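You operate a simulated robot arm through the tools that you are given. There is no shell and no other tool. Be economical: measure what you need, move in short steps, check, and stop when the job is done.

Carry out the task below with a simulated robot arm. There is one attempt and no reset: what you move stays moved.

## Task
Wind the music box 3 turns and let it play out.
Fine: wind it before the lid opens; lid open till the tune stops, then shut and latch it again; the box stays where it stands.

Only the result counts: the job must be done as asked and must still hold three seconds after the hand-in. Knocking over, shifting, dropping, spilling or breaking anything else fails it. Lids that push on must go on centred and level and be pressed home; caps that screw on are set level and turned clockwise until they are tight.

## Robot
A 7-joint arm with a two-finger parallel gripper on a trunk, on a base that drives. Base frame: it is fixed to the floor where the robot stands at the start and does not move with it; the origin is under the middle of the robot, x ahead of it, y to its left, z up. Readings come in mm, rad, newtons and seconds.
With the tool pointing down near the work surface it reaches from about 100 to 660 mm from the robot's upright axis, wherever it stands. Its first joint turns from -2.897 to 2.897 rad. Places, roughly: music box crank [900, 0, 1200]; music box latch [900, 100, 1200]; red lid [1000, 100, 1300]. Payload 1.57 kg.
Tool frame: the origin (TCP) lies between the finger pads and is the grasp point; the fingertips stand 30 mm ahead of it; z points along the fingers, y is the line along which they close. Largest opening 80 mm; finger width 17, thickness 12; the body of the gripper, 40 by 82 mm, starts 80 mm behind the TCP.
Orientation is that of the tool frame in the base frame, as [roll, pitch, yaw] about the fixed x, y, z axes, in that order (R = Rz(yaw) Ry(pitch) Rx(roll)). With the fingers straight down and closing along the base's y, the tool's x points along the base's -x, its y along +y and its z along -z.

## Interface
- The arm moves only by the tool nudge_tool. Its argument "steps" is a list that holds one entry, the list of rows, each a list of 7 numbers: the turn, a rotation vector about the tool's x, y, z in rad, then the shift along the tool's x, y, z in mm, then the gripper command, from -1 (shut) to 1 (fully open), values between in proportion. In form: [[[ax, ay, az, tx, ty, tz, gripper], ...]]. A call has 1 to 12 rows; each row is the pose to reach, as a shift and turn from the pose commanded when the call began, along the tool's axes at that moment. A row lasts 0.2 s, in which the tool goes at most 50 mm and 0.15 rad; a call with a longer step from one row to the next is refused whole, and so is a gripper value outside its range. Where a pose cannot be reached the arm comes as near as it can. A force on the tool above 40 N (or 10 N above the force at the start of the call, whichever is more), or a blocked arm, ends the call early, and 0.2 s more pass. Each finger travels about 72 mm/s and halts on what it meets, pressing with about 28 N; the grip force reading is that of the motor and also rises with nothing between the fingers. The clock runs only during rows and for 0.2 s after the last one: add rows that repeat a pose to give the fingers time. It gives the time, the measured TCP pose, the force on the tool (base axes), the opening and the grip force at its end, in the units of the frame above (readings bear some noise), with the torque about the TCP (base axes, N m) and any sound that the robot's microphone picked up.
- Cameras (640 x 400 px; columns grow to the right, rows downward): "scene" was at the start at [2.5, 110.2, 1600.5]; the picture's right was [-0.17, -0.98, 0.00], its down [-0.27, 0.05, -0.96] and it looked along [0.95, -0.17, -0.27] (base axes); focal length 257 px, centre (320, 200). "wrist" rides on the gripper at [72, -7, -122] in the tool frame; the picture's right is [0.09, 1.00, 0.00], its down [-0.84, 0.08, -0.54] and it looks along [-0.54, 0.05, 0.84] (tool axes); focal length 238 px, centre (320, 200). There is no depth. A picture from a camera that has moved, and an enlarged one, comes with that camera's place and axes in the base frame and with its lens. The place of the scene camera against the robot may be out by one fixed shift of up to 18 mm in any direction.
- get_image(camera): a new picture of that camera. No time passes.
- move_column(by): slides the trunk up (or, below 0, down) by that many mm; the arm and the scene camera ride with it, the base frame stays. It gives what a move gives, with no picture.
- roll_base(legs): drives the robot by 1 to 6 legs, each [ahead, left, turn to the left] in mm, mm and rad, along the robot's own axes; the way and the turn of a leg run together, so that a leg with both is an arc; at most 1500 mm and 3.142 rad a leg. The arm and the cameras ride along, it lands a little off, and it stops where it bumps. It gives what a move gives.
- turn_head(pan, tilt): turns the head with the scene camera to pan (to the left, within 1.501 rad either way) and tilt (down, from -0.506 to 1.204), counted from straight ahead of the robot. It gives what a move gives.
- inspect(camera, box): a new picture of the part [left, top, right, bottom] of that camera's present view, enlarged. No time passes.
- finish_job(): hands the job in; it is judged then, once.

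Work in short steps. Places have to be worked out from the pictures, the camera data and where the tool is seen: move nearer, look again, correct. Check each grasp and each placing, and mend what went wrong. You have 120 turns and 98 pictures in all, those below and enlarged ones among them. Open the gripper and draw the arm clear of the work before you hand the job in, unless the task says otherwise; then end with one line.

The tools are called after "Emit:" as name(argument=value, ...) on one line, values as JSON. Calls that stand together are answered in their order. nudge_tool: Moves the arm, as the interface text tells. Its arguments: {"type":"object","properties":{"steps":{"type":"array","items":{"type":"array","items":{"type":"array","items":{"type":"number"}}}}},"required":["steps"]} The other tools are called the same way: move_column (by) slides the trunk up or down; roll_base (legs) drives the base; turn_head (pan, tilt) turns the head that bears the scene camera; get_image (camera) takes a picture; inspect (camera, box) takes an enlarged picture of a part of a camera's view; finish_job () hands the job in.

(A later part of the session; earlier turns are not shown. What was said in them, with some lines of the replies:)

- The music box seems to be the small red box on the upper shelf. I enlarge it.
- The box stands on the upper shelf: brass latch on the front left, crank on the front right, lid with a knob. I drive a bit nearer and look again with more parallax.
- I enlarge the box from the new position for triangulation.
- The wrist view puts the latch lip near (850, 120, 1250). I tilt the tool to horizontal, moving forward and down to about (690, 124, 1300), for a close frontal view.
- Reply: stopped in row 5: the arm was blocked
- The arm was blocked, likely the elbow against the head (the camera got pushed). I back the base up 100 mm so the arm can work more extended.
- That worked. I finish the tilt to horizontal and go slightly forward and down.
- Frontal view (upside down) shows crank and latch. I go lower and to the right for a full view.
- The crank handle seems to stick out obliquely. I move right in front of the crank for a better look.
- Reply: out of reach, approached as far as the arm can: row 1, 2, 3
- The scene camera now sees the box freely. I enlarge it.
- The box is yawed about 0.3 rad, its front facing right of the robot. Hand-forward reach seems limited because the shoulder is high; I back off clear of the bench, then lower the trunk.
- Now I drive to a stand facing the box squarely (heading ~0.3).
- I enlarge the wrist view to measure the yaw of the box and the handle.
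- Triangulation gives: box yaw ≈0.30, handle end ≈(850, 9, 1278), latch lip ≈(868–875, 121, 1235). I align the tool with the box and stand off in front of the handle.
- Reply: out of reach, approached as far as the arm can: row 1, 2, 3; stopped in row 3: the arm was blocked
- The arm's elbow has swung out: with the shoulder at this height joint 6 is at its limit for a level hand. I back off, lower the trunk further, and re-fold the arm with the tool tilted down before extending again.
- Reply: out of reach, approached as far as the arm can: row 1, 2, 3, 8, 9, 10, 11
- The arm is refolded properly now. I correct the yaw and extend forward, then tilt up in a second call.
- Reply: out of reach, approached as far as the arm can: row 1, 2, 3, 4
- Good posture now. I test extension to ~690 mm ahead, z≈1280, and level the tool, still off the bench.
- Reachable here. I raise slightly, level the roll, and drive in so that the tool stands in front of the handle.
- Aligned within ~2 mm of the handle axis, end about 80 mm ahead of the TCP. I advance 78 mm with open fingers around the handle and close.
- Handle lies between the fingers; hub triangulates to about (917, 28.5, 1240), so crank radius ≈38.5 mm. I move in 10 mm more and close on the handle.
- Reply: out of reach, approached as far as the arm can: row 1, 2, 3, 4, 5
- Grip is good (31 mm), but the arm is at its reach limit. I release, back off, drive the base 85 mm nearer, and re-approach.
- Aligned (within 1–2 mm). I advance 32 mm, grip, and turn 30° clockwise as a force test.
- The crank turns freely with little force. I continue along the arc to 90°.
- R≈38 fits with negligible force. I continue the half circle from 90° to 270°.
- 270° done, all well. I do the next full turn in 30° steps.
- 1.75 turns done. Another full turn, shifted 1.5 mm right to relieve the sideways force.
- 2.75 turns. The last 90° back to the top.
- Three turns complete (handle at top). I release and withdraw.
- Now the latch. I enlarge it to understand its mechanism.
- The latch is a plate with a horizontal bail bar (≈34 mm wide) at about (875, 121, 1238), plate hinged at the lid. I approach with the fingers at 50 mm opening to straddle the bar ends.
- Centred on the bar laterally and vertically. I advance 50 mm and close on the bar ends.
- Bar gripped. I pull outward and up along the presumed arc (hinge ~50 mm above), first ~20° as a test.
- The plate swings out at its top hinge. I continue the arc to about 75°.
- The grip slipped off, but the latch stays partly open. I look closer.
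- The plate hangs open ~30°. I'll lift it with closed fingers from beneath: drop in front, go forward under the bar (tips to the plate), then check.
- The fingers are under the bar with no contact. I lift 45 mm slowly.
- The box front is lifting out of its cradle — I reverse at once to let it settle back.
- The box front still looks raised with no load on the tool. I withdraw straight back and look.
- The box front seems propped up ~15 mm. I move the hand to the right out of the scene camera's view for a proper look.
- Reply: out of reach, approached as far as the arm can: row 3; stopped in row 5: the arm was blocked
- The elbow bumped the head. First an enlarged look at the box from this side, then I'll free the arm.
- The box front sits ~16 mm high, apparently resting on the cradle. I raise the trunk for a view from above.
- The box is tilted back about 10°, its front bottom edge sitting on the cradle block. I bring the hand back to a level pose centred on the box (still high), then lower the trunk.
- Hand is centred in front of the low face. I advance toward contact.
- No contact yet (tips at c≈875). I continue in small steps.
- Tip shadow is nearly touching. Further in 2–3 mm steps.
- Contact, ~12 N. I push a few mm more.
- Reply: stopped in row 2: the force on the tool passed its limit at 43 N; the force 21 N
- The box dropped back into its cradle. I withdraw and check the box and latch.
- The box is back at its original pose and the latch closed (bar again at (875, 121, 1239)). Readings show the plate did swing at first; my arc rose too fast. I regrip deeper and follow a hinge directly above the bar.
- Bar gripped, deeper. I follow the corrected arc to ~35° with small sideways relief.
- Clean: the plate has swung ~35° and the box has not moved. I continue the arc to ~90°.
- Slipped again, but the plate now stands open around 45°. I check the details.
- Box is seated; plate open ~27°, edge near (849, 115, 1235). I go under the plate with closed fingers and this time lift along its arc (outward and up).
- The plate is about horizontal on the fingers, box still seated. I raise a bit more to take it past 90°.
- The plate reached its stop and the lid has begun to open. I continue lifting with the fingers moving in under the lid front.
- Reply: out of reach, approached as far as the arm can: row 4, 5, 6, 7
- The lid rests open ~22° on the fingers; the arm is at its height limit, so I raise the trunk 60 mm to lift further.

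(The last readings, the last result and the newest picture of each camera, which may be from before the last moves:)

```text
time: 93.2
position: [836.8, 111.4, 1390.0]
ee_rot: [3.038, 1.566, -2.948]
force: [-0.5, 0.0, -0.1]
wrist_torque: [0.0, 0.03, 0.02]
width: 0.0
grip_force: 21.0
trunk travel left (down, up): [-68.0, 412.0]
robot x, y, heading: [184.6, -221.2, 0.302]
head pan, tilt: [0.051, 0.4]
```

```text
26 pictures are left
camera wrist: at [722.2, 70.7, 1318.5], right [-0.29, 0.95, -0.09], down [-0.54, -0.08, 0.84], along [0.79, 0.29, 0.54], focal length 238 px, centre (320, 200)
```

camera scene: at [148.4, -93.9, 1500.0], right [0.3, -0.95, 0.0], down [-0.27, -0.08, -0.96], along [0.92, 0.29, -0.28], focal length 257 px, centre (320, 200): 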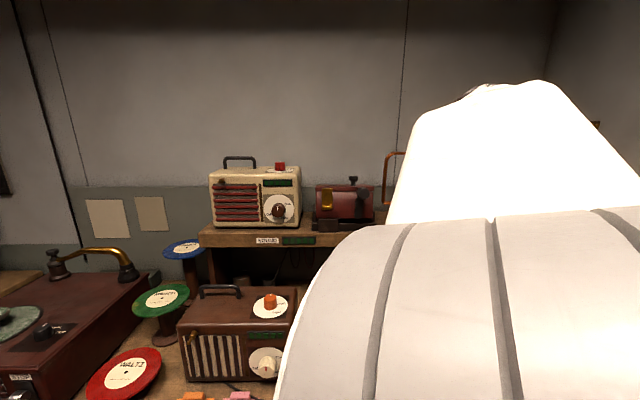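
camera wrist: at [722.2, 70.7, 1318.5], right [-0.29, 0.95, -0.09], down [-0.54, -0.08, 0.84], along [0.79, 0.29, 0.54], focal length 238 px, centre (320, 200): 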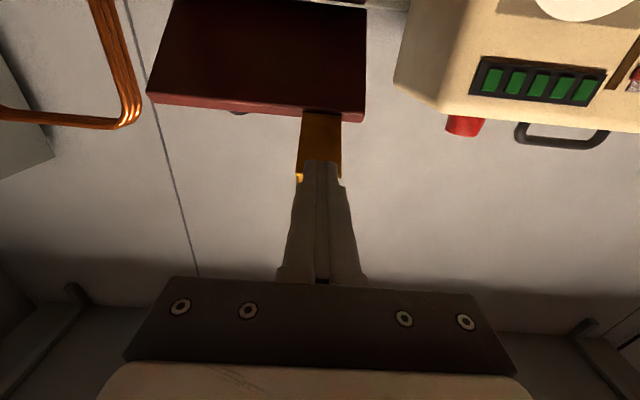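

The lid is ~45° open, propped by the plate on the fingertips. I move inward and up to push it further.

Emit:
nudge_tool(steps=[[[0, 0, 0, -5, 0, 10, -1], [0, 0, 0, -10, 0, 20, -1], [0, 0, 0, -15, 0, 30, -1], [0, 0, 0, -20, 0, 40, -1], [0, 0, 0, -25, 0, 50, -1]]])

Emit:
get_image(camera="wrist")

```text
time: 94.4
position: [837.8, 112.8, 1389.5]
ee_rot: [3.047, 1.564, -2.939]
force: [-0.3, 0.0, 0.0]
wrist_torque: [-0.03, -0.02, -0.03]
width: 0.0
grip_force: 21.1
out of reach, approached as far as the arm can: row 1, 2, 3, 4, 5
trunk travel left (down, up): [-68.0, 412.0]
robot x, y, heading: [192.0, -220.8, 0.303]
head pan, tilt: [0.051, 0.4]
```

```text
25 pictures are left
camera wrist: at [722.3, 70.7, 1318.3], right [-0.29, 0.95, -0.09], down [-0.54, -0.08, 0.84], along [0.79, 0.29, 0.54], focal length 238 px, centre (320, 200)
```

wrist: 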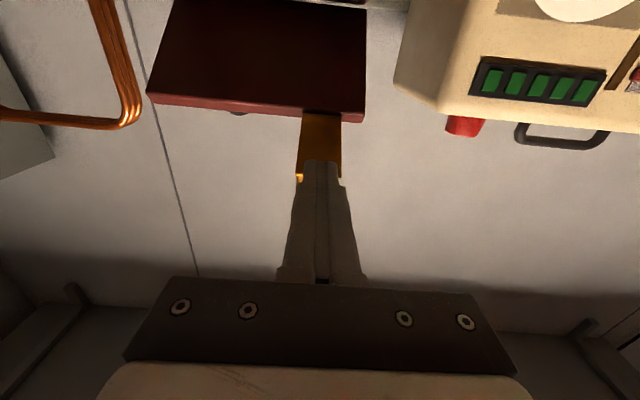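

The arm can't reach further inward here; I raise the trunk 45 mm more and dwell to listen for the tune.

Emit:
move_column(by=45)

Emit:
nudge_tool(steps=[[[0, 0, 0, 0, 0, 0, -1], [0, 0, 0, 0, 0, 0, -1], [0, 0, 0, 0, 0, 0, -1]]])

Emit:
get_image(camera="wrist")

```text
time: 95.3
position: [836.3, 112.4, 1435.3]
ee_rot: [3.051, 1.565, -2.934]
force: [-0.4, -0.3, 1.2]
wrist_torque: [-0.03, -0.01, 0.02]
width: 0.0
grip_force: 20.7
trunk travel left (down, up): [-113.0, 367.0]
robot x, y, heading: [185.9, -216.7, 0.303]
head pan, tilt: [0.051, 0.4]
```

```text
time: 96.1
position: [836.6, 111.8, 1434.9]
ee_rot: [3.05, 1.566, -2.938]
force: [-0.5, 0.6, 0.1]
wrist_torque: [0.0, 0.0, 0.01]
width: 0.0
grip_force: 21.2
trunk travel left (down, up): [-113.0, 367.0]
robot x, y, heading: [185.7, -217.7, 0.297]
head pan, tilt: [0.051, 0.4]
```

```text
24 pictures are left
camera wrist: at [722.3, 70.7, 1363.3], right [-0.29, 0.95, -0.09], down [-0.54, -0.08, 0.84], along [0.79, 0.29, 0.54], focal length 238 px, centre (320, 200)
```

wrist: 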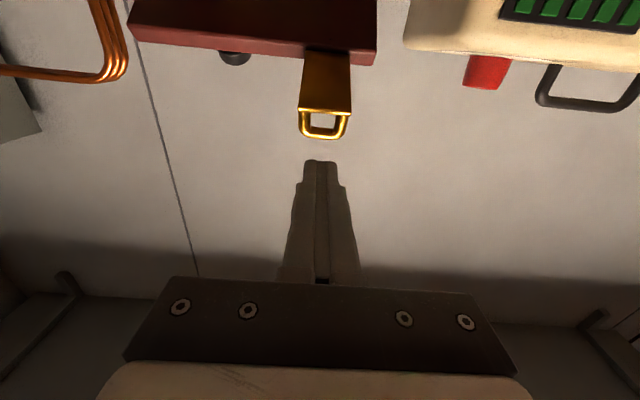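

The fingers slipped past, but the lid stays at ~42° by itself, latch plate sticking out collinear. I back out, lower the arm, and adjust trunk and base for better reach under the lid.

Emit:
nudge_tool(steps=[[[0, 0, 0, 0, 0, -40, -1], [0, 0, 0, 0, 0, -80, -1], [0, 0, 0, 0, 0, -110, -1], [0, 0, 0, 40, 0, -110, -1], [0, 0, 0, 80, 0, -110, -1], [0, 0, 0, 120, 0, -110, -1], [0, 0, 0, 150, 0, -110, -1]]])

Emit:
move_column(by=60)

Emit:
roll_base(legs=[[40, 0, 0]])

Emit:
get_image(camera="wrist")

```text
time: 97.7
position: [731.2, 78.9, 1282.5]
ee_rot: [2.95, 1.566, -3.033]
force: [-0.4, 0.3, -0.3]
wrist_torque: [0.0, -0.01, 0.0]
width: 0.0
grip_force: 20.8
trunk travel left (down, up): [-113.0, 367.0]
robot x, y, heading: [187.2, -218.3, 0.298]
head pan, tilt: [0.051, 0.4]
```

```text
time: 98.7
position: [731.3, 79.4, 1343.8]
ee_rot: [3.063, 1.565, -2.922]
force: [-0.3, -0.1, 0.5]
wrist_torque: [0.03, 0.01, 0.02]
width: 0.0
grip_force: 21.5
trunk travel left (down, up): [-173.0, 307.0]
robot x, y, heading: [189.2, -220.5, 0.301]
head pan, tilt: [0.051, 0.4]
```

```text
time: 99.6
position: [767.3, 90.1, 1343.9]
ee_rot: [3.027, 1.565, -2.96]
force: [0.2, -0.5, 0.2]
wrist_torque: [0.0, -0.02, 0.01]
width: 0.0
grip_force: 21.1
trunk travel left (down, up): [-173.0, 307.0]
robot x, y, heading: [225.1, -207.3, 0.301]
head pan, tilt: [0.051, 0.4]
```

```text
23 pictures are left
camera wrist: at [652.9, 48.9, 1272.8], right [-0.29, 0.95, -0.09], down [-0.54, -0.08, 0.84], along [0.79, 0.29, 0.54], focal length 238 px, centre (320, 200)
```

wrist: 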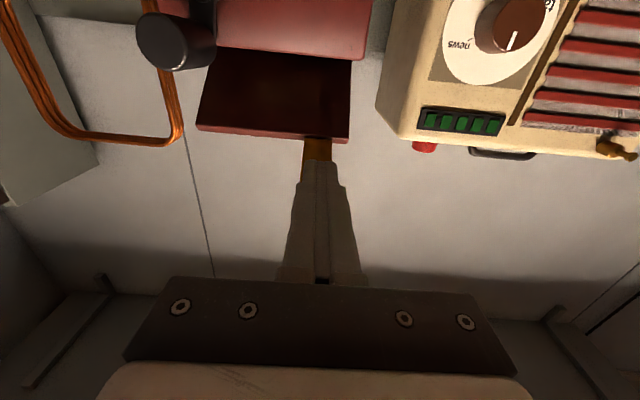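

Lid still at ~40°. I centre the fingers laterally, go in under the lid, then push up and inward.

Emit:
nudge_tool(steps=[[[0, 0, 0, 0, -25, 20, -1], [0, 0, 0, 0, -45, 50, -1], [0, 0, 0, 0, -45, 95, -1], [0, 0, 0, 0, -45, 140, -1], [0, 0, 0, -12, -45, 145, -1], [0, 0, 0, -24, -45, 150, -1], [0, 0, 0, -36, -45, 156, -1], [0, 0, 0, -48, -45, 163, -1], [0, 0, 0, -56, -45, 172, -1], [0, 0, 0, -60, -45, 182, -1]]])

Emit:
get_image(camera="wrist")

```text
time: 101.8
position: [955.1, 99.3, 1402.2]
ee_rot: [3.075, 1.565, -2.913]
force: [-6.9, -2.9, -4.2]
wrist_torque: [-0.1, 0.13, 0.0]
width: 0.0
grip_force: 21.3
trunk travel left (down, up): [-173.0, 307.0]
robot x, y, heading: [220.2, -207.4, 0.301]
head pan, tilt: [0.051, 0.4]
```

```text
22 pictures are left
camera wrist: at [839.5, 58.8, 1331.1], right [-0.29, 0.95, -0.09], down [-0.54, -0.08, 0.84], along [0.79, 0.3, 0.53], focal length 238 px, centre (320, 200)
```

wrist: 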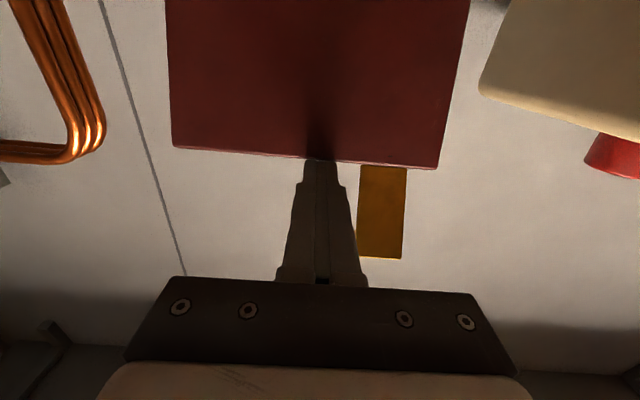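

The lid is nearly vertical. I dwell to listen, pushing slightly further.

Emit:
nudge_tool(steps=[[[0, 0, 0, 0, 0, 5, -1], [0, 0, 0, 0, 0, 10, -1], [0, 0, 0, 0, 0, 14, -1], [0, 0, 0, 0, 0, 14, -1], [0, 0, 0, 0, 0, 0, -1], [0, 0, 0, 0, 0, -15, -1]]])

Emit:
get_image(camera="wrist")

```text
time: 103.2
position: [940.6, 96.7, 1403.2]
ee_rot: [3.008, 1.566, -2.978]
force: [0.2, -0.4, -0.2]
wrist_torque: [0.01, -0.01, 0.0]
width: 0.0
grip_force: 20.9
trunk travel left (down, up): [-173.0, 307.0]
robot x, y, heading: [222.7, -205.0, 0.298]
head pan, tilt: [0.051, 0.4]
```

```text
21 pictures are left
camera wrist: at [826.1, 55.1, 1331.8], right [-0.29, 0.95, -0.09], down [-0.54, -0.08, 0.84], along [0.79, 0.3, 0.54], focal length 238 px, centre (320, 200)
```

wrist: 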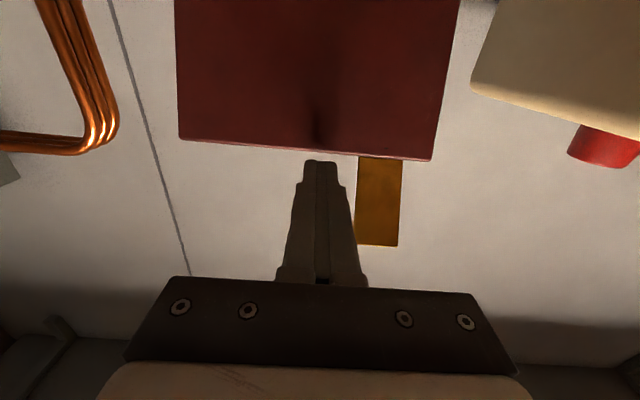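

The lid stays up on its own. I back away, dwell, and look at the crank and box.

Emit:
nudge_tool(steps=[[[0, 0, 0, 0, 0, -40, -1], [0, 0, 0, 0, 0, -80, -1], [0, 0, 0, 0, 0, -120, -1], [0, 0, 0, 20, 0, -160, -1], [0, 0, 0, 50, 0, -190, -1], [0, 0, 0, 80, 0, -200, -1], [0, 0, 0, 80, 0, -200, -1], [0, 0, 0, 80, 0, -200, -1]]])

Emit:
get_image(camera="wrist")

Emit:
get_image(camera="scene")

```text
time: 105.0
position: [749.5, 37.8, 1322.9]
ee_rot: [3.013, 1.566, -2.974]
force: [-0.4, -0.1, 0.0]
wrist_torque: [0.05, 0.03, 0.01]
width: 0.0
grip_force: 21.6
trunk travel left (down, up): [-173.0, 307.0]
robot x, y, heading: [222.8, -208.3, 0.3]
head pan, tilt: [0.051, 0.4]
```

```text
20 pictures are left
camera wrist: at [634.4, -3.9, 1251.9], right [-0.29, 0.95, -0.09], down [-0.54, -0.08, 0.84], along [0.79, 0.29, 0.54], focal length 238 px, centre (320, 200)
```

wrist: 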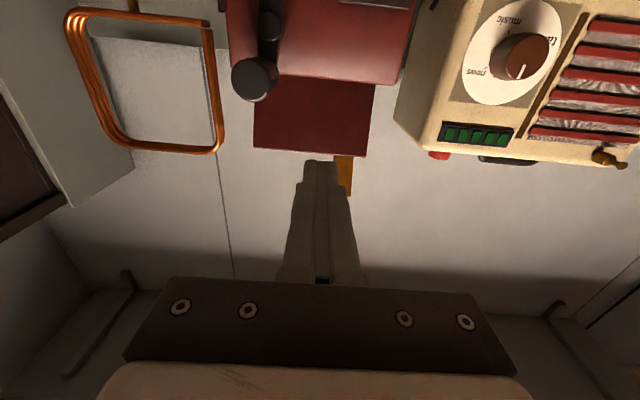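

```text
19 pictures are left
camera scene: at [182.6, -78.6, 1394.0], right [0.34, -0.94, 0.0], down [-0.37, -0.13, -0.92], along [0.86, 0.32, -0.39], focal length 257 px, centre (320, 200)
```

scene: 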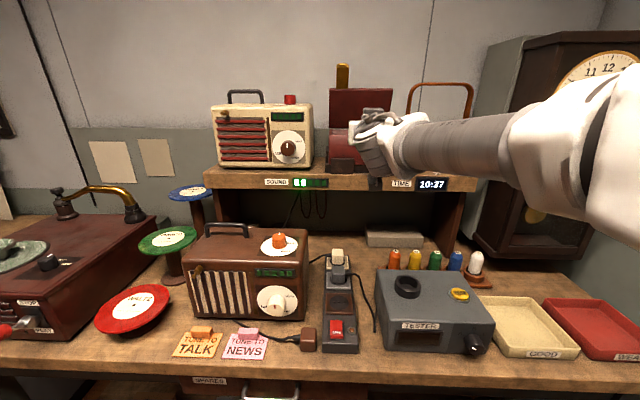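

The "SOUND" meter on the shelf edge seems lit now — the tune is playing. I enlarge it.

Emit:
inspect(camera="scene", box=[250, 165, 350, 200])

Emit:
nudge_tool(steps=[[[0, 0, 0, 0, 0, 0, -1], [0, 0, 0, 0, 0, 0, -1], [0, 0, 0, 0, 0, 0, -1], [0, 0, 0, 0, 0, 0, -1], [0, 0, 0, 0, 0, 0, -1], [0, 0, 0, 0, 0, 0, -1], [0, 0, 0, 0, 0, 0, -1], [0, 0, 0, 0, 0, 0, -1], [0, 0, 0, 0, 0, 0, -1], [0, 0, 0, 0, 0, 0, -1], [0, 0, 0, 0, 0, 0, -1], [0, 0, 0, 0, 0, 0, -1]]])

Emit:
inspect(camera="scene", box=[250, 165, 350, 200])

```text
6.40 times, centred on (300, 182) of scene
camera zoom: at [182.6, -78.6, 1394.0], right [0.34, -0.94, 0.0], down [-0.37, -0.13, -0.92], along [0.86, 0.32, -0.39], focal length 1642 px, centre (448, 312)
```

zoom: 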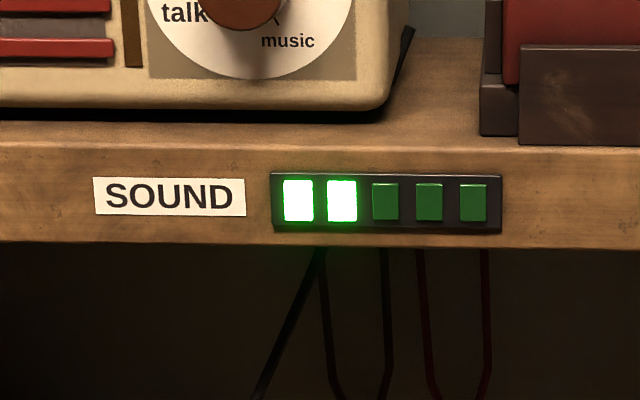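

```text
time: 107.6
position: [749.3, 36.5, 1324.9]
ee_rot: [3.031, 1.565, -2.956]
force: [-0.2, 0.5, -0.2]
wrist_torque: [0.0, -0.02, 0.0]
width: 0.0
grip_force: 21.0
trunk travel left (down, up): [-173.0, 307.0]
robot x, y, heading: [221.0, -207.6, 0.302]
head pan, tilt: [0.051, 0.4]
```

```text
6.40 times, centred on (300, 182) of scene
camera zoom: at [182.6, -78.6, 1394.0], right [0.34, -0.94, 0.0], down [-0.37, -0.13, -0.92], along [0.86, 0.32, -0.39], focal length 1642 px, centre (448, 312)
```

zoom: 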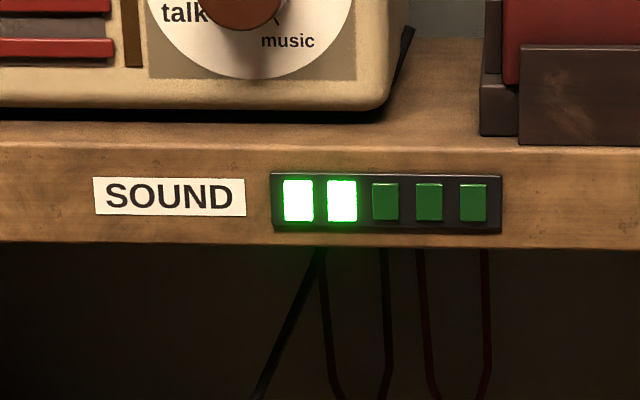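

The tune is playing. I wait with longer dwells before checking again.

Emit:
nudge_tool(steps=[[[0, 0, 0, 0, 0, 0, -1], [0, 0, 0, 0, 0, 0, -1], [0, 0, 0, 0, 0, 0, -1], [0, 0, 0, 0, 0, 0, -1], [0, 0, 0, 0, 0, 0, -1], [0, 0, 0, 0, 0, 0, -1], [0, 0, 0, 0, 0, 0, -1], [0, 0, 0, 0, 0, 0, -1], [0, 0, 0, 0, 0, 0, -1], [0, 0, 0, 0, 0, 0, -1], [0, 0, 0, 0, 0, 0, -1], [0, 0, 0, 0, 0, 0, -1]]])

Emit:
nudge_tool(steps=[[[0, 0, 0, 0, 0, 0, -1], [0, 0, 0, 0, 0, 0, -1], [0, 0, 0, 0, 0, 0, -1], [0, 0, 0, 0, 0, 0, -1], [0, 0, 0, 0, 0, 0, -1], [0, 0, 0, 0, 0, 0, -1], [0, 0, 0, 0, 0, 0, -1], [0, 0, 0, 0, 0, 0, -1], [0, 0, 0, 0, 0, 0, -1], [0, 0, 0, 0, 0, 0, -1], [0, 0, 0, 0, 0, 0, -1], [0, 0, 0, 0, 0, 0, -1]]])

Emit:
nudge_tool(steps=[[[0, 0, 0, 0, 0, 0, -1], [0, 0, 0, 0, 0, 0, -1], [0, 0, 0, 0, 0, 0, -1], [0, 0, 0, 0, 0, 0, -1], [0, 0, 0, 0, 0, 0, -1], [0, 0, 0, 0, 0, 0, -1], [0, 0, 0, 0, 0, 0, -1], [0, 0, 0, 0, 0, 0, -1], [0, 0, 0, 0, 0, 0, -1], [0, 0, 0, 0, 0, 0, -1], [0, 0, 0, 0, 0, 0, -1], [0, 0, 0, 0, 0, 0, -1]]])

Emit:
nudge_tool(steps=[[[0, 0, 0, 0, 0, 0, -1], [0, 0, 0, 0, 0, 0, -1], [0, 0, 0, 0, 0, 0, -1], [0, 0, 0, 0, 0, 0, -1], [0, 0, 0, 0, 0, 0, -1], [0, 0, 0, 0, 0, 0, -1], [0, 0, 0, 0, 0, 0, -1], [0, 0, 0, 0, 0, 0, -1], [0, 0, 0, 0, 0, 0, -1], [0, 0, 0, 0, 0, 0, -1], [0, 0, 0, 0, 0, 0, -1], [0, 0, 0, 0, 0, 0, -1]]])

Emit:
get_image(camera="scene")

```text
time: 110.2
position: [750.1, 36.6, 1323.4]
ee_rot: [3.032, 1.566, -2.953]
force: [0.5, 0.8, 0.1]
wrist_torque: [-0.01, -0.01, 0.01]
width: 0.0
grip_force: 21.9
trunk travel left (down, up): [-173.0, 307.0]
robot x, y, heading: [222.8, -206.4, 0.299]
head pan, tilt: [0.051, 0.4]
```

```text
time: 112.8
position: [748.8, 36.4, 1324.0]
ee_rot: [3.033, 1.565, -2.954]
force: [-0.9, -0.4, 0.5]
wrist_torque: [-0.04, 0.02, 0.0]
width: 0.2
grip_force: 21.1
trunk travel left (down, up): [-173.0, 307.0]
robot x, y, heading: [219.7, -206.6, 0.297]
head pan, tilt: [0.051, 0.4]
```

```text
time: 115.4
position: [748.8, 37.8, 1323.0]
ee_rot: [3.029, 1.566, -2.957]
force: [-0.3, 0.4, -0.9]
wrist_torque: [0.0, 0.01, 0.01]
width: 0.0
grip_force: 21.3
trunk travel left (down, up): [-173.0, 307.0]
robot x, y, heading: [221.2, -206.3, 0.302]
head pan, tilt: [0.051, 0.4]
```

```text
time: 118.0
position: [747.7, 37.8, 1324.5]
ee_rot: [3.03, 1.566, -2.956]
force: [-0.8, 0.3, -0.1]
wrist_torque: [0.02, -0.03, 0.0]
width: 0.0
grip_force: 20.8
trunk travel left (down, up): [-173.0, 307.0]
robot x, y, heading: [222.9, -209.2, 0.299]
head pan, tilt: [0.051, 0.4]
```

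```text
16 pictures are left
camera scene: at [182.6, -78.6, 1394.0], right [0.34, -0.94, 0.0], down [-0.37, -0.13, -0.92], along [0.86, 0.32, -0.39], focal length 257 px, centre (320, 200)
```

scene: 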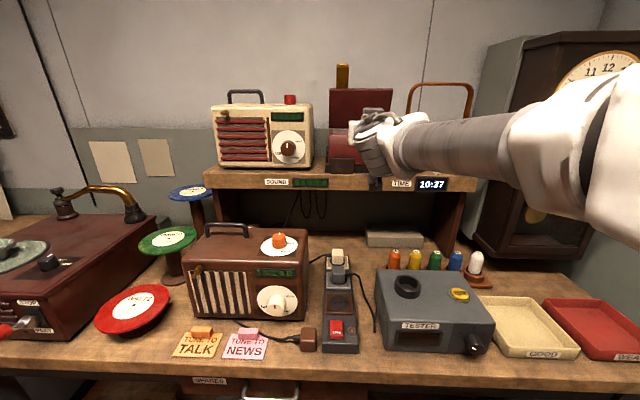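

The meter is dark: the tune has stopped. To shut the lid I'll pinch the upright latch plate's sides (at l≈-143, z≈1420) and pull it forward; first approach with fingers open.

Emit:
nudge_tool(steps=[[[0, 0, 0, -48, 21, 0, 0.25], [0, 0, 0, -96, 42, 0, 0.25], [0, 0, 0, -96, 42, 45, 0.25], [0, 0, 0, -96, 42, 90, 0.25], [0, 0, 0, -96, 42, 130, 0.25], [0, 0, 0, -96, 42, 160, 0.25]]])

Emit:
get_image(camera="wrist")

Emit:
inspect(camera="scene", box=[250, 60, 410, 200])

```text
refused: row 1 steps farther than a row can; nothing moved
```

```text
15 pictures are left
camera wrist: at [634.5, -3.8, 1252.0], right [-0.29, 0.95, -0.09], down [-0.54, -0.08, 0.84], along [0.79, 0.29, 0.54], focal length 238 px, centre (320, 200)
```

wrist: 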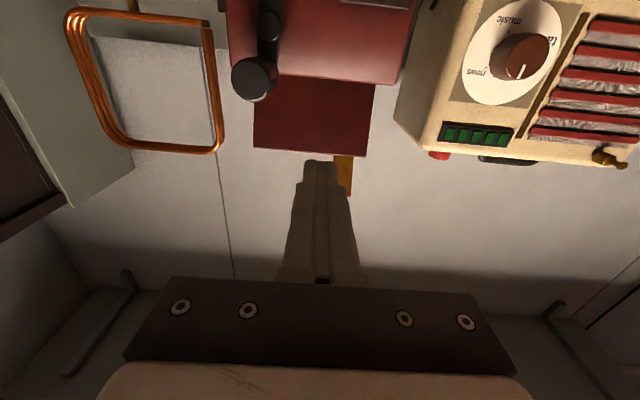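

```text
2.86 times, centred on (330, 130) of scene
camera zoom: at [182.6, -78.6, 1394.0], right [0.34, -0.94, 0.0], down [-0.37, -0.13, -0.92], along [0.86, 0.32, -0.39], focal length 733 px, centre (291, 400)
```

zoom: 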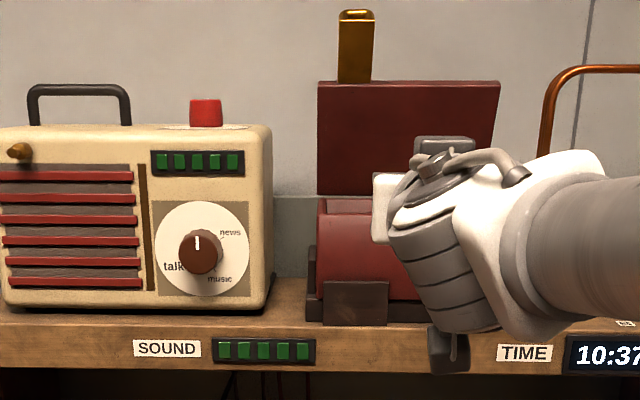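

Row step was too long; meter confirmed dark. I repeat with shorter steps.

Emit:
nudge_tool(steps=[[[0, 0, 0, -40, 18, 0, 0.25], [0, 0, 0, -80, 36, 0, 0.25], [0, 0, 0, -96, 42, 25, 0.25], [0, 0, 0, -96, 42, 70, 0.25], [0, 0, 0, -96, 42, 115, 0.25], [0, 0, 0, -96, 42, 160, 0.25], [0, 0, 0, -96, 42, 165, 0.25]]])

Emit:
get_image(camera="wrist")

```text
time: 119.6
position: [894.9, 127.3, 1419.7]
ee_rot: [2.889, 1.567, -3.094]
force: [-0.4, 0.1, -0.4]
wrist_torque: [-0.03, -0.02, 0.01]
width: 49.9
grip_force: 0.0
trunk travel left (down, up): [-173.0, 307.0]
robot x, y, heading: [224.2, -208.1, 0.303]
head pan, tilt: [0.051, 0.4]
```

```text
13 pictures are left
camera wrist: at [779.9, 86.6, 1347.1], right [-0.29, 0.95, -0.09], down [-0.54, -0.09, 0.84], along [0.79, 0.3, 0.54], focal length 238 px, centre (320, 200)
```

wrist: 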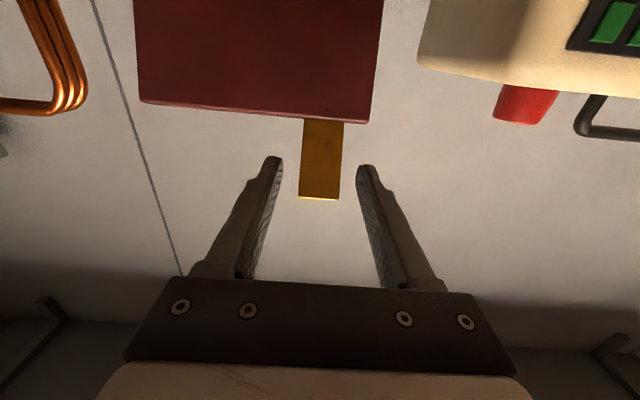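

Plate is centred between the fingers ~53 mm ahead. I advance 43 mm, pinch it, then pull the lid forward and down along its arc.

Emit:
nudge_tool(steps=[[[0, 0, 0, 0, 0, 22, 0.25], [0, 0, 0, 0, 0, 43, 0.25], [0, 0, 0, 0, 0, 43, -1], [0, 0, 0, 0, 0, 43, -1], [0, 0, 0, 0, 0, 43, -1]]])

Emit:
nudge_tool(steps=[[[0, 0, 0, 2, 0, -9, -1], [0, 0, 0, 6, 0, -18, -1], [0, 0, 0, 12, 0, -26.5, -1], [0, 0, 0, 18, 0, -36, -1], [0, 0, 0, 25, 0, -45, -1], [0, 0, 0, 33, 0, -54, -1], [0, 0, 0, 46, 0, -65, -1], [0, 0, 0, 60, 0, -75, -1], [0, 0, 0, 76, 0, -82, -1], [0, 0, 0, 93, 0, -88, -1]]])

Emit:
get_image(camera="wrist")

```text
time: 120.8
position: [934.8, 141.8, 1418.1]
ee_rot: [3.066, 1.562, -2.919]
force: [0.0, 8.9, -0.6]
wrist_torque: [0.35, 0.37, 0.27]
width: 33.1
grip_force: 28.2
trunk travel left (down, up): [-173.0, 307.0]
robot x, y, heading: [217.5, -211.3, 0.303]
head pan, tilt: [0.051, 0.4]
```

```text
time: 123.0
position: [850.2, 114.2, 1326.7]
ee_rot: [3.044, 1.569, -2.939]
force: [-6.5, 4.6, 6.9]
wrist_torque: [0.23, -0.92, 0.26]
width: 33.4
grip_force: 27.8
trunk travel left (down, up): [-173.0, 307.0]
robot x, y, heading: [221.7, -208.5, 0.304]
head pan, tilt: [0.051, 0.4]
```

```text
12 pictures are left
camera wrist: at [735.5, 72.5, 1256.6], right [-0.29, 0.95, -0.09], down [-0.54, -0.09, 0.84], along [0.79, 0.3, 0.54], focal length 238 px, centre (320, 200)
```

wrist: 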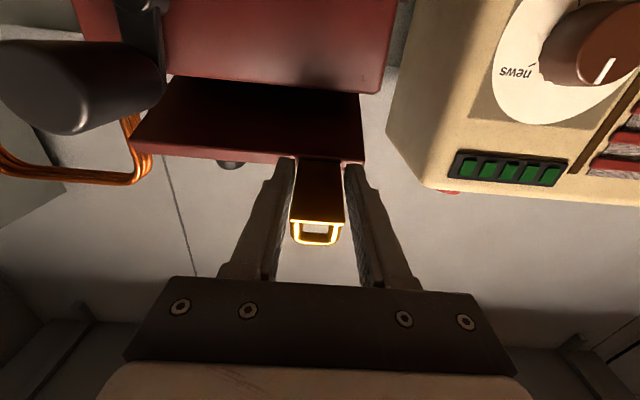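

The lid followed down to ~22° with the plate still pinched. I continue down to closed.

Emit:
nudge_tool(steps=[[[0, 0, 0, 10, 0, -2, -1], [0, 0, 0, 20, 0, -4, -1], [0, 0, 0, 30, 0, -4, -1], [0, 0, 0, 38, 0, -3, -1], [0, 0, 0, 46, 0, -1, -1], [0, 0, 0, 52, 0, 1, -1]]])

Emit:
get_image(camera="wrist")

```text
time: 124.4
position: [853.0, 113.7, 1274.0]
ee_rot: [3.01, 1.564, -2.975]
force: [-0.5, 0.1, 0.0]
wrist_torque: [-0.02, -0.03, -0.02]
width: 0.0
grip_force: 20.8
trunk travel left (down, up): [-173.0, 307.0]
robot x, y, heading: [220.0, -208.8, 0.297]
head pan, tilt: [0.051, 0.4]
```

```text
11 pictures are left
camera wrist: at [737.9, 71.7, 1202.7], right [-0.29, 0.95, -0.09], down [-0.54, -0.08, 0.84], along [0.79, 0.29, 0.53], focal length 238 px, centre (320, 200)
```

wrist: 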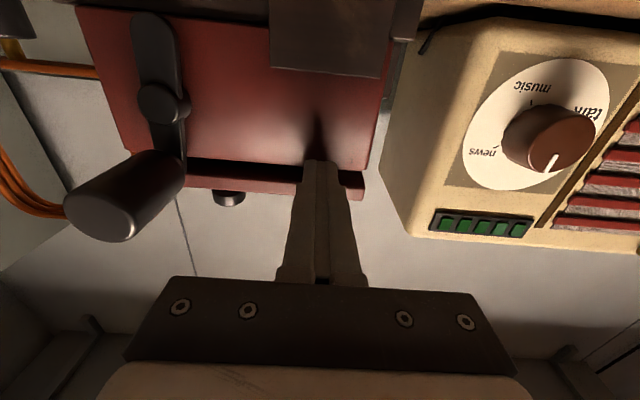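

The grip slipped off at the end; the lid is nearly shut. I go back, up and over, and press the lid front down with closed fingers.

Emit:
nudge_tool(steps=[[[0, 0, 0, 0, 0, -45, -1], [0, 0, 0, 0, 0, -75, -1], [0, 0, 0, -40, -20, -75, -1], [0, 0, 0, -80, -42, -75, -1], [0, 0, 0, -80, -42, -30, -1], [0, 0, 0, -80, -42, 18, -1], [0, 0, 0, -60, -42, 18, -1], [0, 0, 0, -50, -42, 18, -1], [0, 0, 0, -44, -42, 18, -1]]])

Emit:
nudge_tool(steps=[[[0, 0, 0, 3, 0, 0, -1], [0, 0, 0, 6, 0, 0, -1], [0, 0, 0, 9, 0, 0, -1]]])

Emit:
get_image(camera="wrist")

```text
time: 126.4
position: [882.5, 77.8, 1319.5]
ee_rot: [3.036, 1.567, -2.946]
force: [0.6, -0.5, -0.2]
wrist_torque: [0.04, 0.01, 0.02]
width: 0.0
grip_force: 21.2
trunk travel left (down, up): [-173.0, 307.0]
robot x, y, heading: [221.9, -208.4, 0.301]
head pan, tilt: [0.051, 0.4]
```

```text
time: 127.2
position: [881.5, 77.2, 1309.4]
ee_rot: [3.109, 1.563, -2.878]
force: [-0.7, -0.5, -0.7]
wrist_torque: [-0.01, -0.02, -0.03]
width: 0.2
grip_force: 21.6
trunk travel left (down, up): [-173.0, 307.0]
robot x, y, heading: [226.1, -206.1, 0.295]
head pan, tilt: [0.051, 0.4]
```

```text
10 pictures are left
camera wrist: at [767.2, 36.8, 1238.2], right [-0.29, 0.95, -0.09], down [-0.54, -0.08, 0.84], along [0.79, 0.3, 0.54], focal length 238 px, centre (320, 200)
```

wrist: 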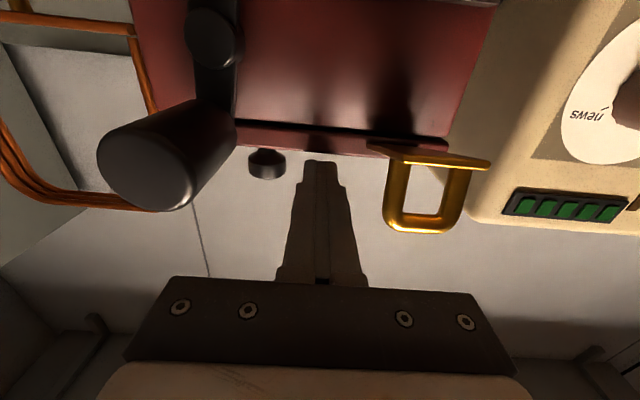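

Lid looks about shut with the latch plate pointing straight out. I press down a bit until contact force shows.

Emit:
nudge_tool(steps=[[[0, 0, 0, 2, 0, 0, -1], [0, 0, 0, 4, 0, 0, -1], [0, 0, 0, 6, 0, 0, -1], [0, 0, 0, 8, 0, 0, -1]]])

```text
time: 128.2
position: [882.2, 76.2, 1304.5]
ee_rot: [1.501, 1.57, 1.801]
force: [4.6, 1.6, 8.8]
wrist_torque: [0.05, -0.28, 0.01]
width: 0.0
grip_force: 21.4
trunk travel left (down, up): [-173.0, 307.0]
robot x, y, heading: [225.0, -206.1, 0.301]
head pan, tilt: [0.051, 0.4]
```

Contact (9 N). I press a little more to seat the lid, then ease off.

Emit:
nudge_tool(steps=[[[0, 0, 0, 2, 0, 0, -1], [0, 0, 0, 4, 0, 0, -1], [0, 0, 0, 5, 0, 0, -1]]])

Emit:
inspect(camera="wrist", box=[200, 60, 500, 240])

```text
time: 129.0
position: [880.7, 76.8, 1303.5]
ee_rot: [0.213, 1.561, 0.511]
force: [8.3, 2.0, 27.0]
wrist_torque: [0.16, -0.69, 0.12]
width: 0.0
grip_force: 21.2
trunk travel left (down, up): [-173.0, 307.0]
robot x, y, heading: [221.7, -206.9, 0.3]
head pan, tilt: [0.051, 0.4]
```

```text
2.13 times, centred on (350, 150) of wrist
camera zoom: at [767.3, 36.1, 1230.7], right [-0.29, 0.95, -0.09], down [-0.55, -0.09, 0.83], along [0.78, 0.29, 0.55], focal length 508 px, centre (256, 307)
```

zoom: 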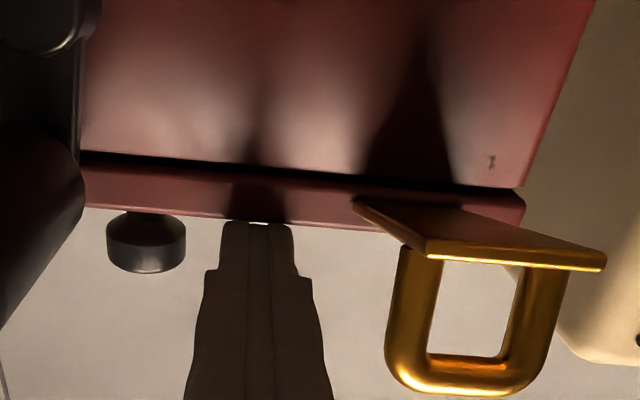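

Lid seated firmly (27 N at the stop). I lift off, back away, and lower the trunk for work on the latch.

Emit:
nudge_tool(steps=[[[0, 0, 0, -15, 0, 0, -1], [0, 0, 0, -40, 0, -15, -1], [0, 0, 0, -70, 0, -50, -1], [0, 0, 0, -90, 20, -85, -1], [0, 0, 0, -90, 43, -110, -1]]])

Emit:
move_column(by=-120)

Emit:
get_image(camera="wrist")

```text
time: 130.2
position: [764.7, 82.2, 1386.6]
ee_rot: [2.214, 1.559, 2.509]
force: [-0.1, 0.0, -0.9]
wrist_torque: [-0.01, -0.03, 0.08]
width: 0.2
grip_force: 21.0
trunk travel left (down, up): [-173.0, 307.0]
robot x, y, heading: [223.1, -208.3, 0.298]
head pan, tilt: [0.051, 0.4]
```

```text
time: 131.7
position: [763.5, 87.2, 1267.6]
ee_rot: [2.908, 1.567, -3.074]
force: [0.4, -0.6, 0.2]
wrist_torque: [0.01, 0.03, 0.01]
width: 0.0
grip_force: 21.7
trunk travel left (down, up): [-53.0, 427.0]
robot x, y, heading: [218.8, -206.7, 0.303]
head pan, tilt: [0.051, 0.4]
```

```text
8 pictures are left
camera wrist: at [648.9, 45.7, 1195.3], right [-0.29, 0.95, -0.09], down [-0.54, -0.08, 0.84], along [0.79, 0.29, 0.54], focal length 238 px, centre (320, 200)
```

wrist: 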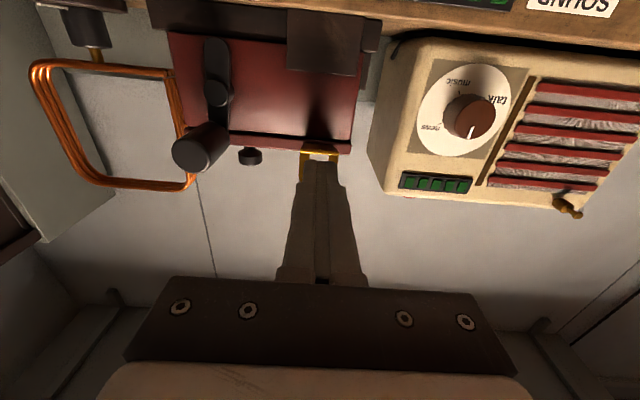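

The plate sticks out level right ahead. I go up and over it and press it down with the fingers.

Emit:
nudge_tool(steps=[[[0, 0, 0, -40, 0, 0, -1], [0, 0, 0, -70, 0, 10, -1], [0, 0, 0, -70, 0, 50, -1], [0, 0, 0, -50, 0, 50, -1], [0, 0, 0, -38, 0, 50, -1], [0, 0, 0, -28, 0, 50, -1], [0, 0, 0, -18, 0, 51, -1], [0, 0, 0, -8, 0, 53, -1], [0, 0, 0, 2, 0, 56, -1], [0, 0, 0, 12, 0, 60, -1]]])

Emit:
get_image(camera="wrist")

```text
time: 133.9
position: [822.6, 105.3, 1253.7]
ee_rot: [3.077, 1.564, -2.907]
force: [-0.1, 0.7, -0.6]
wrist_torque: [0.02, 0.02, -0.01]
width: 0.0
grip_force: 21.1
trunk travel left (down, up): [-53.0, 427.0]
robot x, y, heading: [223.0, -207.8, 0.303]
head pan, tilt: [0.051, 0.4]
```

```text
7 pictures are left
camera wrist: at [707.0, 64.3, 1181.7], right [-0.29, 0.95, -0.09], down [-0.54, -0.08, 0.84], along [0.79, 0.3, 0.53], focal length 238 px, centre (320, 200)
```

wrist: 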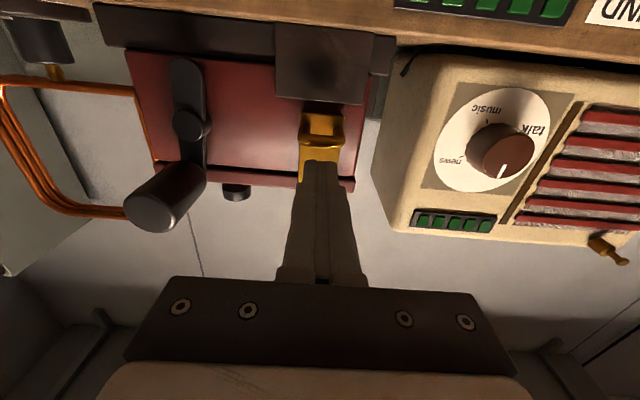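

The plate now hangs almost closed. I push the bar inward at z≈1238 to latch it.

Emit:
nudge_tool(steps=[[[0, 0, 0, 0, 0, -10, -1], [0, 0, 0, 16, 0, -10, -1], [0, 0, 0, 16, 0, 8, -1], [0, 0, 0, 16, 0, 16, -1], [0, 0, 0, 16, 0, 20, -1], [0, 0, 0, 16, 0, 23, -1], [0, 0, 0, 16, 0, 26, -1]]])

```text
time: 135.0
position: [830.3, 109.0, 1237.5]
ee_rot: [2.778, 1.56, 3.079]
force: [-29.0, -8.6, -3.0]
wrist_torque: [-0.01, 0.16, -0.32]
width: 0.0
grip_force: 21.2
trunk travel left (down, up): [-53.0, 427.0]
robot x, y, heading: [220.2, -205.5, 0.3]
head pan, tilt: [0.051, 0.4]
stopped in row 5: the force on the tool passed its limit at 45 N (the readings are from after the stop); the commanded pose is now the measured one
```

Firm stop at 45 N: the plate is home. I withdraw and inspect.

Emit:
nudge_tool(steps=[[[0, 0, 0, 0, 0, -30, -1], [0, 0, 0, 0, 0, -60, -1], [0, 0, 0, 0, -20, -90, -1], [0, 0, 0, 0, -40, -100, 0], [0, 0, 0, 0, -40, -100, 1]]])

Emit:
inspect(camera="wrist", box=[220, 0, 460, 150])

```text
time: 136.4
position: [775.0, 6.4, 1224.7]
ee_rot: [2.209, 1.499, 2.47]
force: [-0.8, -0.1, 0.4]
wrist_torque: [-0.03, 0.01, -0.04]
width: 80.2
grip_force: 0.0
trunk travel left (down, up): [-53.0, 427.0]
robot x, y, heading: [223.7, -207.2, 0.299]
head pan, tilt: [0.051, 0.4]
stopped in row 5: the arm was blocked; the commanded pose is now the measured one
```

```text
2.67 times, centred on (340, 75) of wrist
camera zoom: at [655.2, -27.8, 1156.8], right [-0.26, 0.96, -0.04], down [-0.5, -0.1, 0.86], along [0.83, 0.24, 0.51], focal length 636 px, centre (267, 533)
```

zoom: 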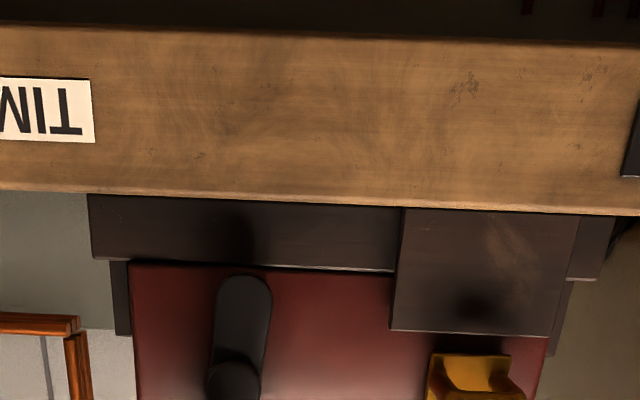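

Box seated, lower latch visible. I back the base off to clear the work and view everything with the head camera.

Emit:
roll_base(legs=[[-300, 0, 0]])

Emit:
turn_head(pan=0.0, tilt=0.2)

Emit:
get_image(camera="scene")

```text
time: 139.0
position: [490.5, -79.9, 1223.6]
ee_rot: [2.207, 1.501, 2.472]
force: [-0.2, 1.0, -0.1]
wrist_torque: [-0.02, 0.01, 0.03]
width: 79.9
grip_force: 0.0
trunk travel left (down, up): [-53.0, 427.0]
robot x, y, heading: [-56.3, -293.1, 0.302]
head pan, tilt: [0.051, 0.4]
```

```text
time: 139.7
position: [491.4, -81.9, 1224.4]
ee_rot: [2.214, 1.499, 2.476]
force: [0.0, -0.7, -0.3]
wrist_torque: [0.01, -0.01, -0.01]
width: 79.9
grip_force: 0.0
trunk travel left (down, up): [-53.0, 427.0]
robot x, y, heading: [-60.2, -294.0, 0.304]
head pan, tilt: [0.0, 0.201]
```

```text
5 pictures are left
camera scene: at [-95.6, -197.8, 1295.8], right [0.01, -1.0, 0.0], down [-0.17, 0.0, -0.99], along [0.99, 0.01, -0.17], focal length 257 px, centre (320, 200)
```

scene: 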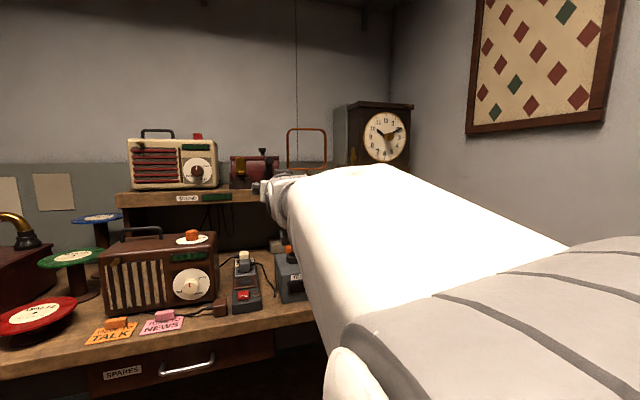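

Emit:
inspect(camera="scene", box=[215, 135, 295, 205])

```text
5.71 times, centred on (255, 170) of scene
camera zoom: at [-95.6, -197.8, 1295.8], right [0.01, -1.0, 0.0], down [-0.17, 0.0, -0.99], along [0.99, 0.01, -0.17], focal length 1466 px, centre (691, 371)
```

zoom: 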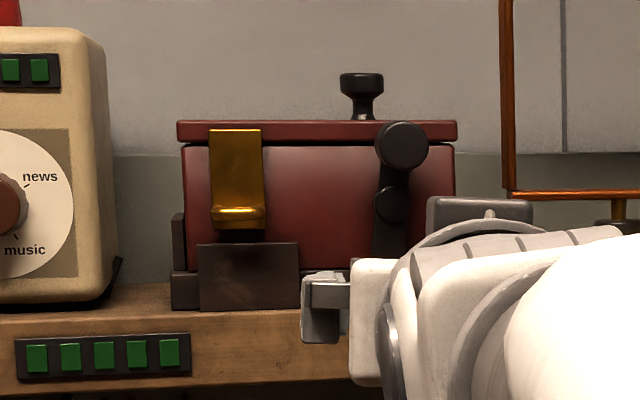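

The lid is shut and level, and the latch plate lies flat as it did at the start. The box sits in its cradle, the sound meter is dark, and the open gripper is clear of the work. I hand in.

Emit:
finish_job()

```text
The job is handed in.
```

The music box was wound 3 turns clockwise with the lid shut, and it played with the lid open until the sound meter went dark. It is now shut and latched, back in its cradle: its front lifted onto the cradle edge during my first try at the latch, before the lid was opened, and I pushed it back into place.
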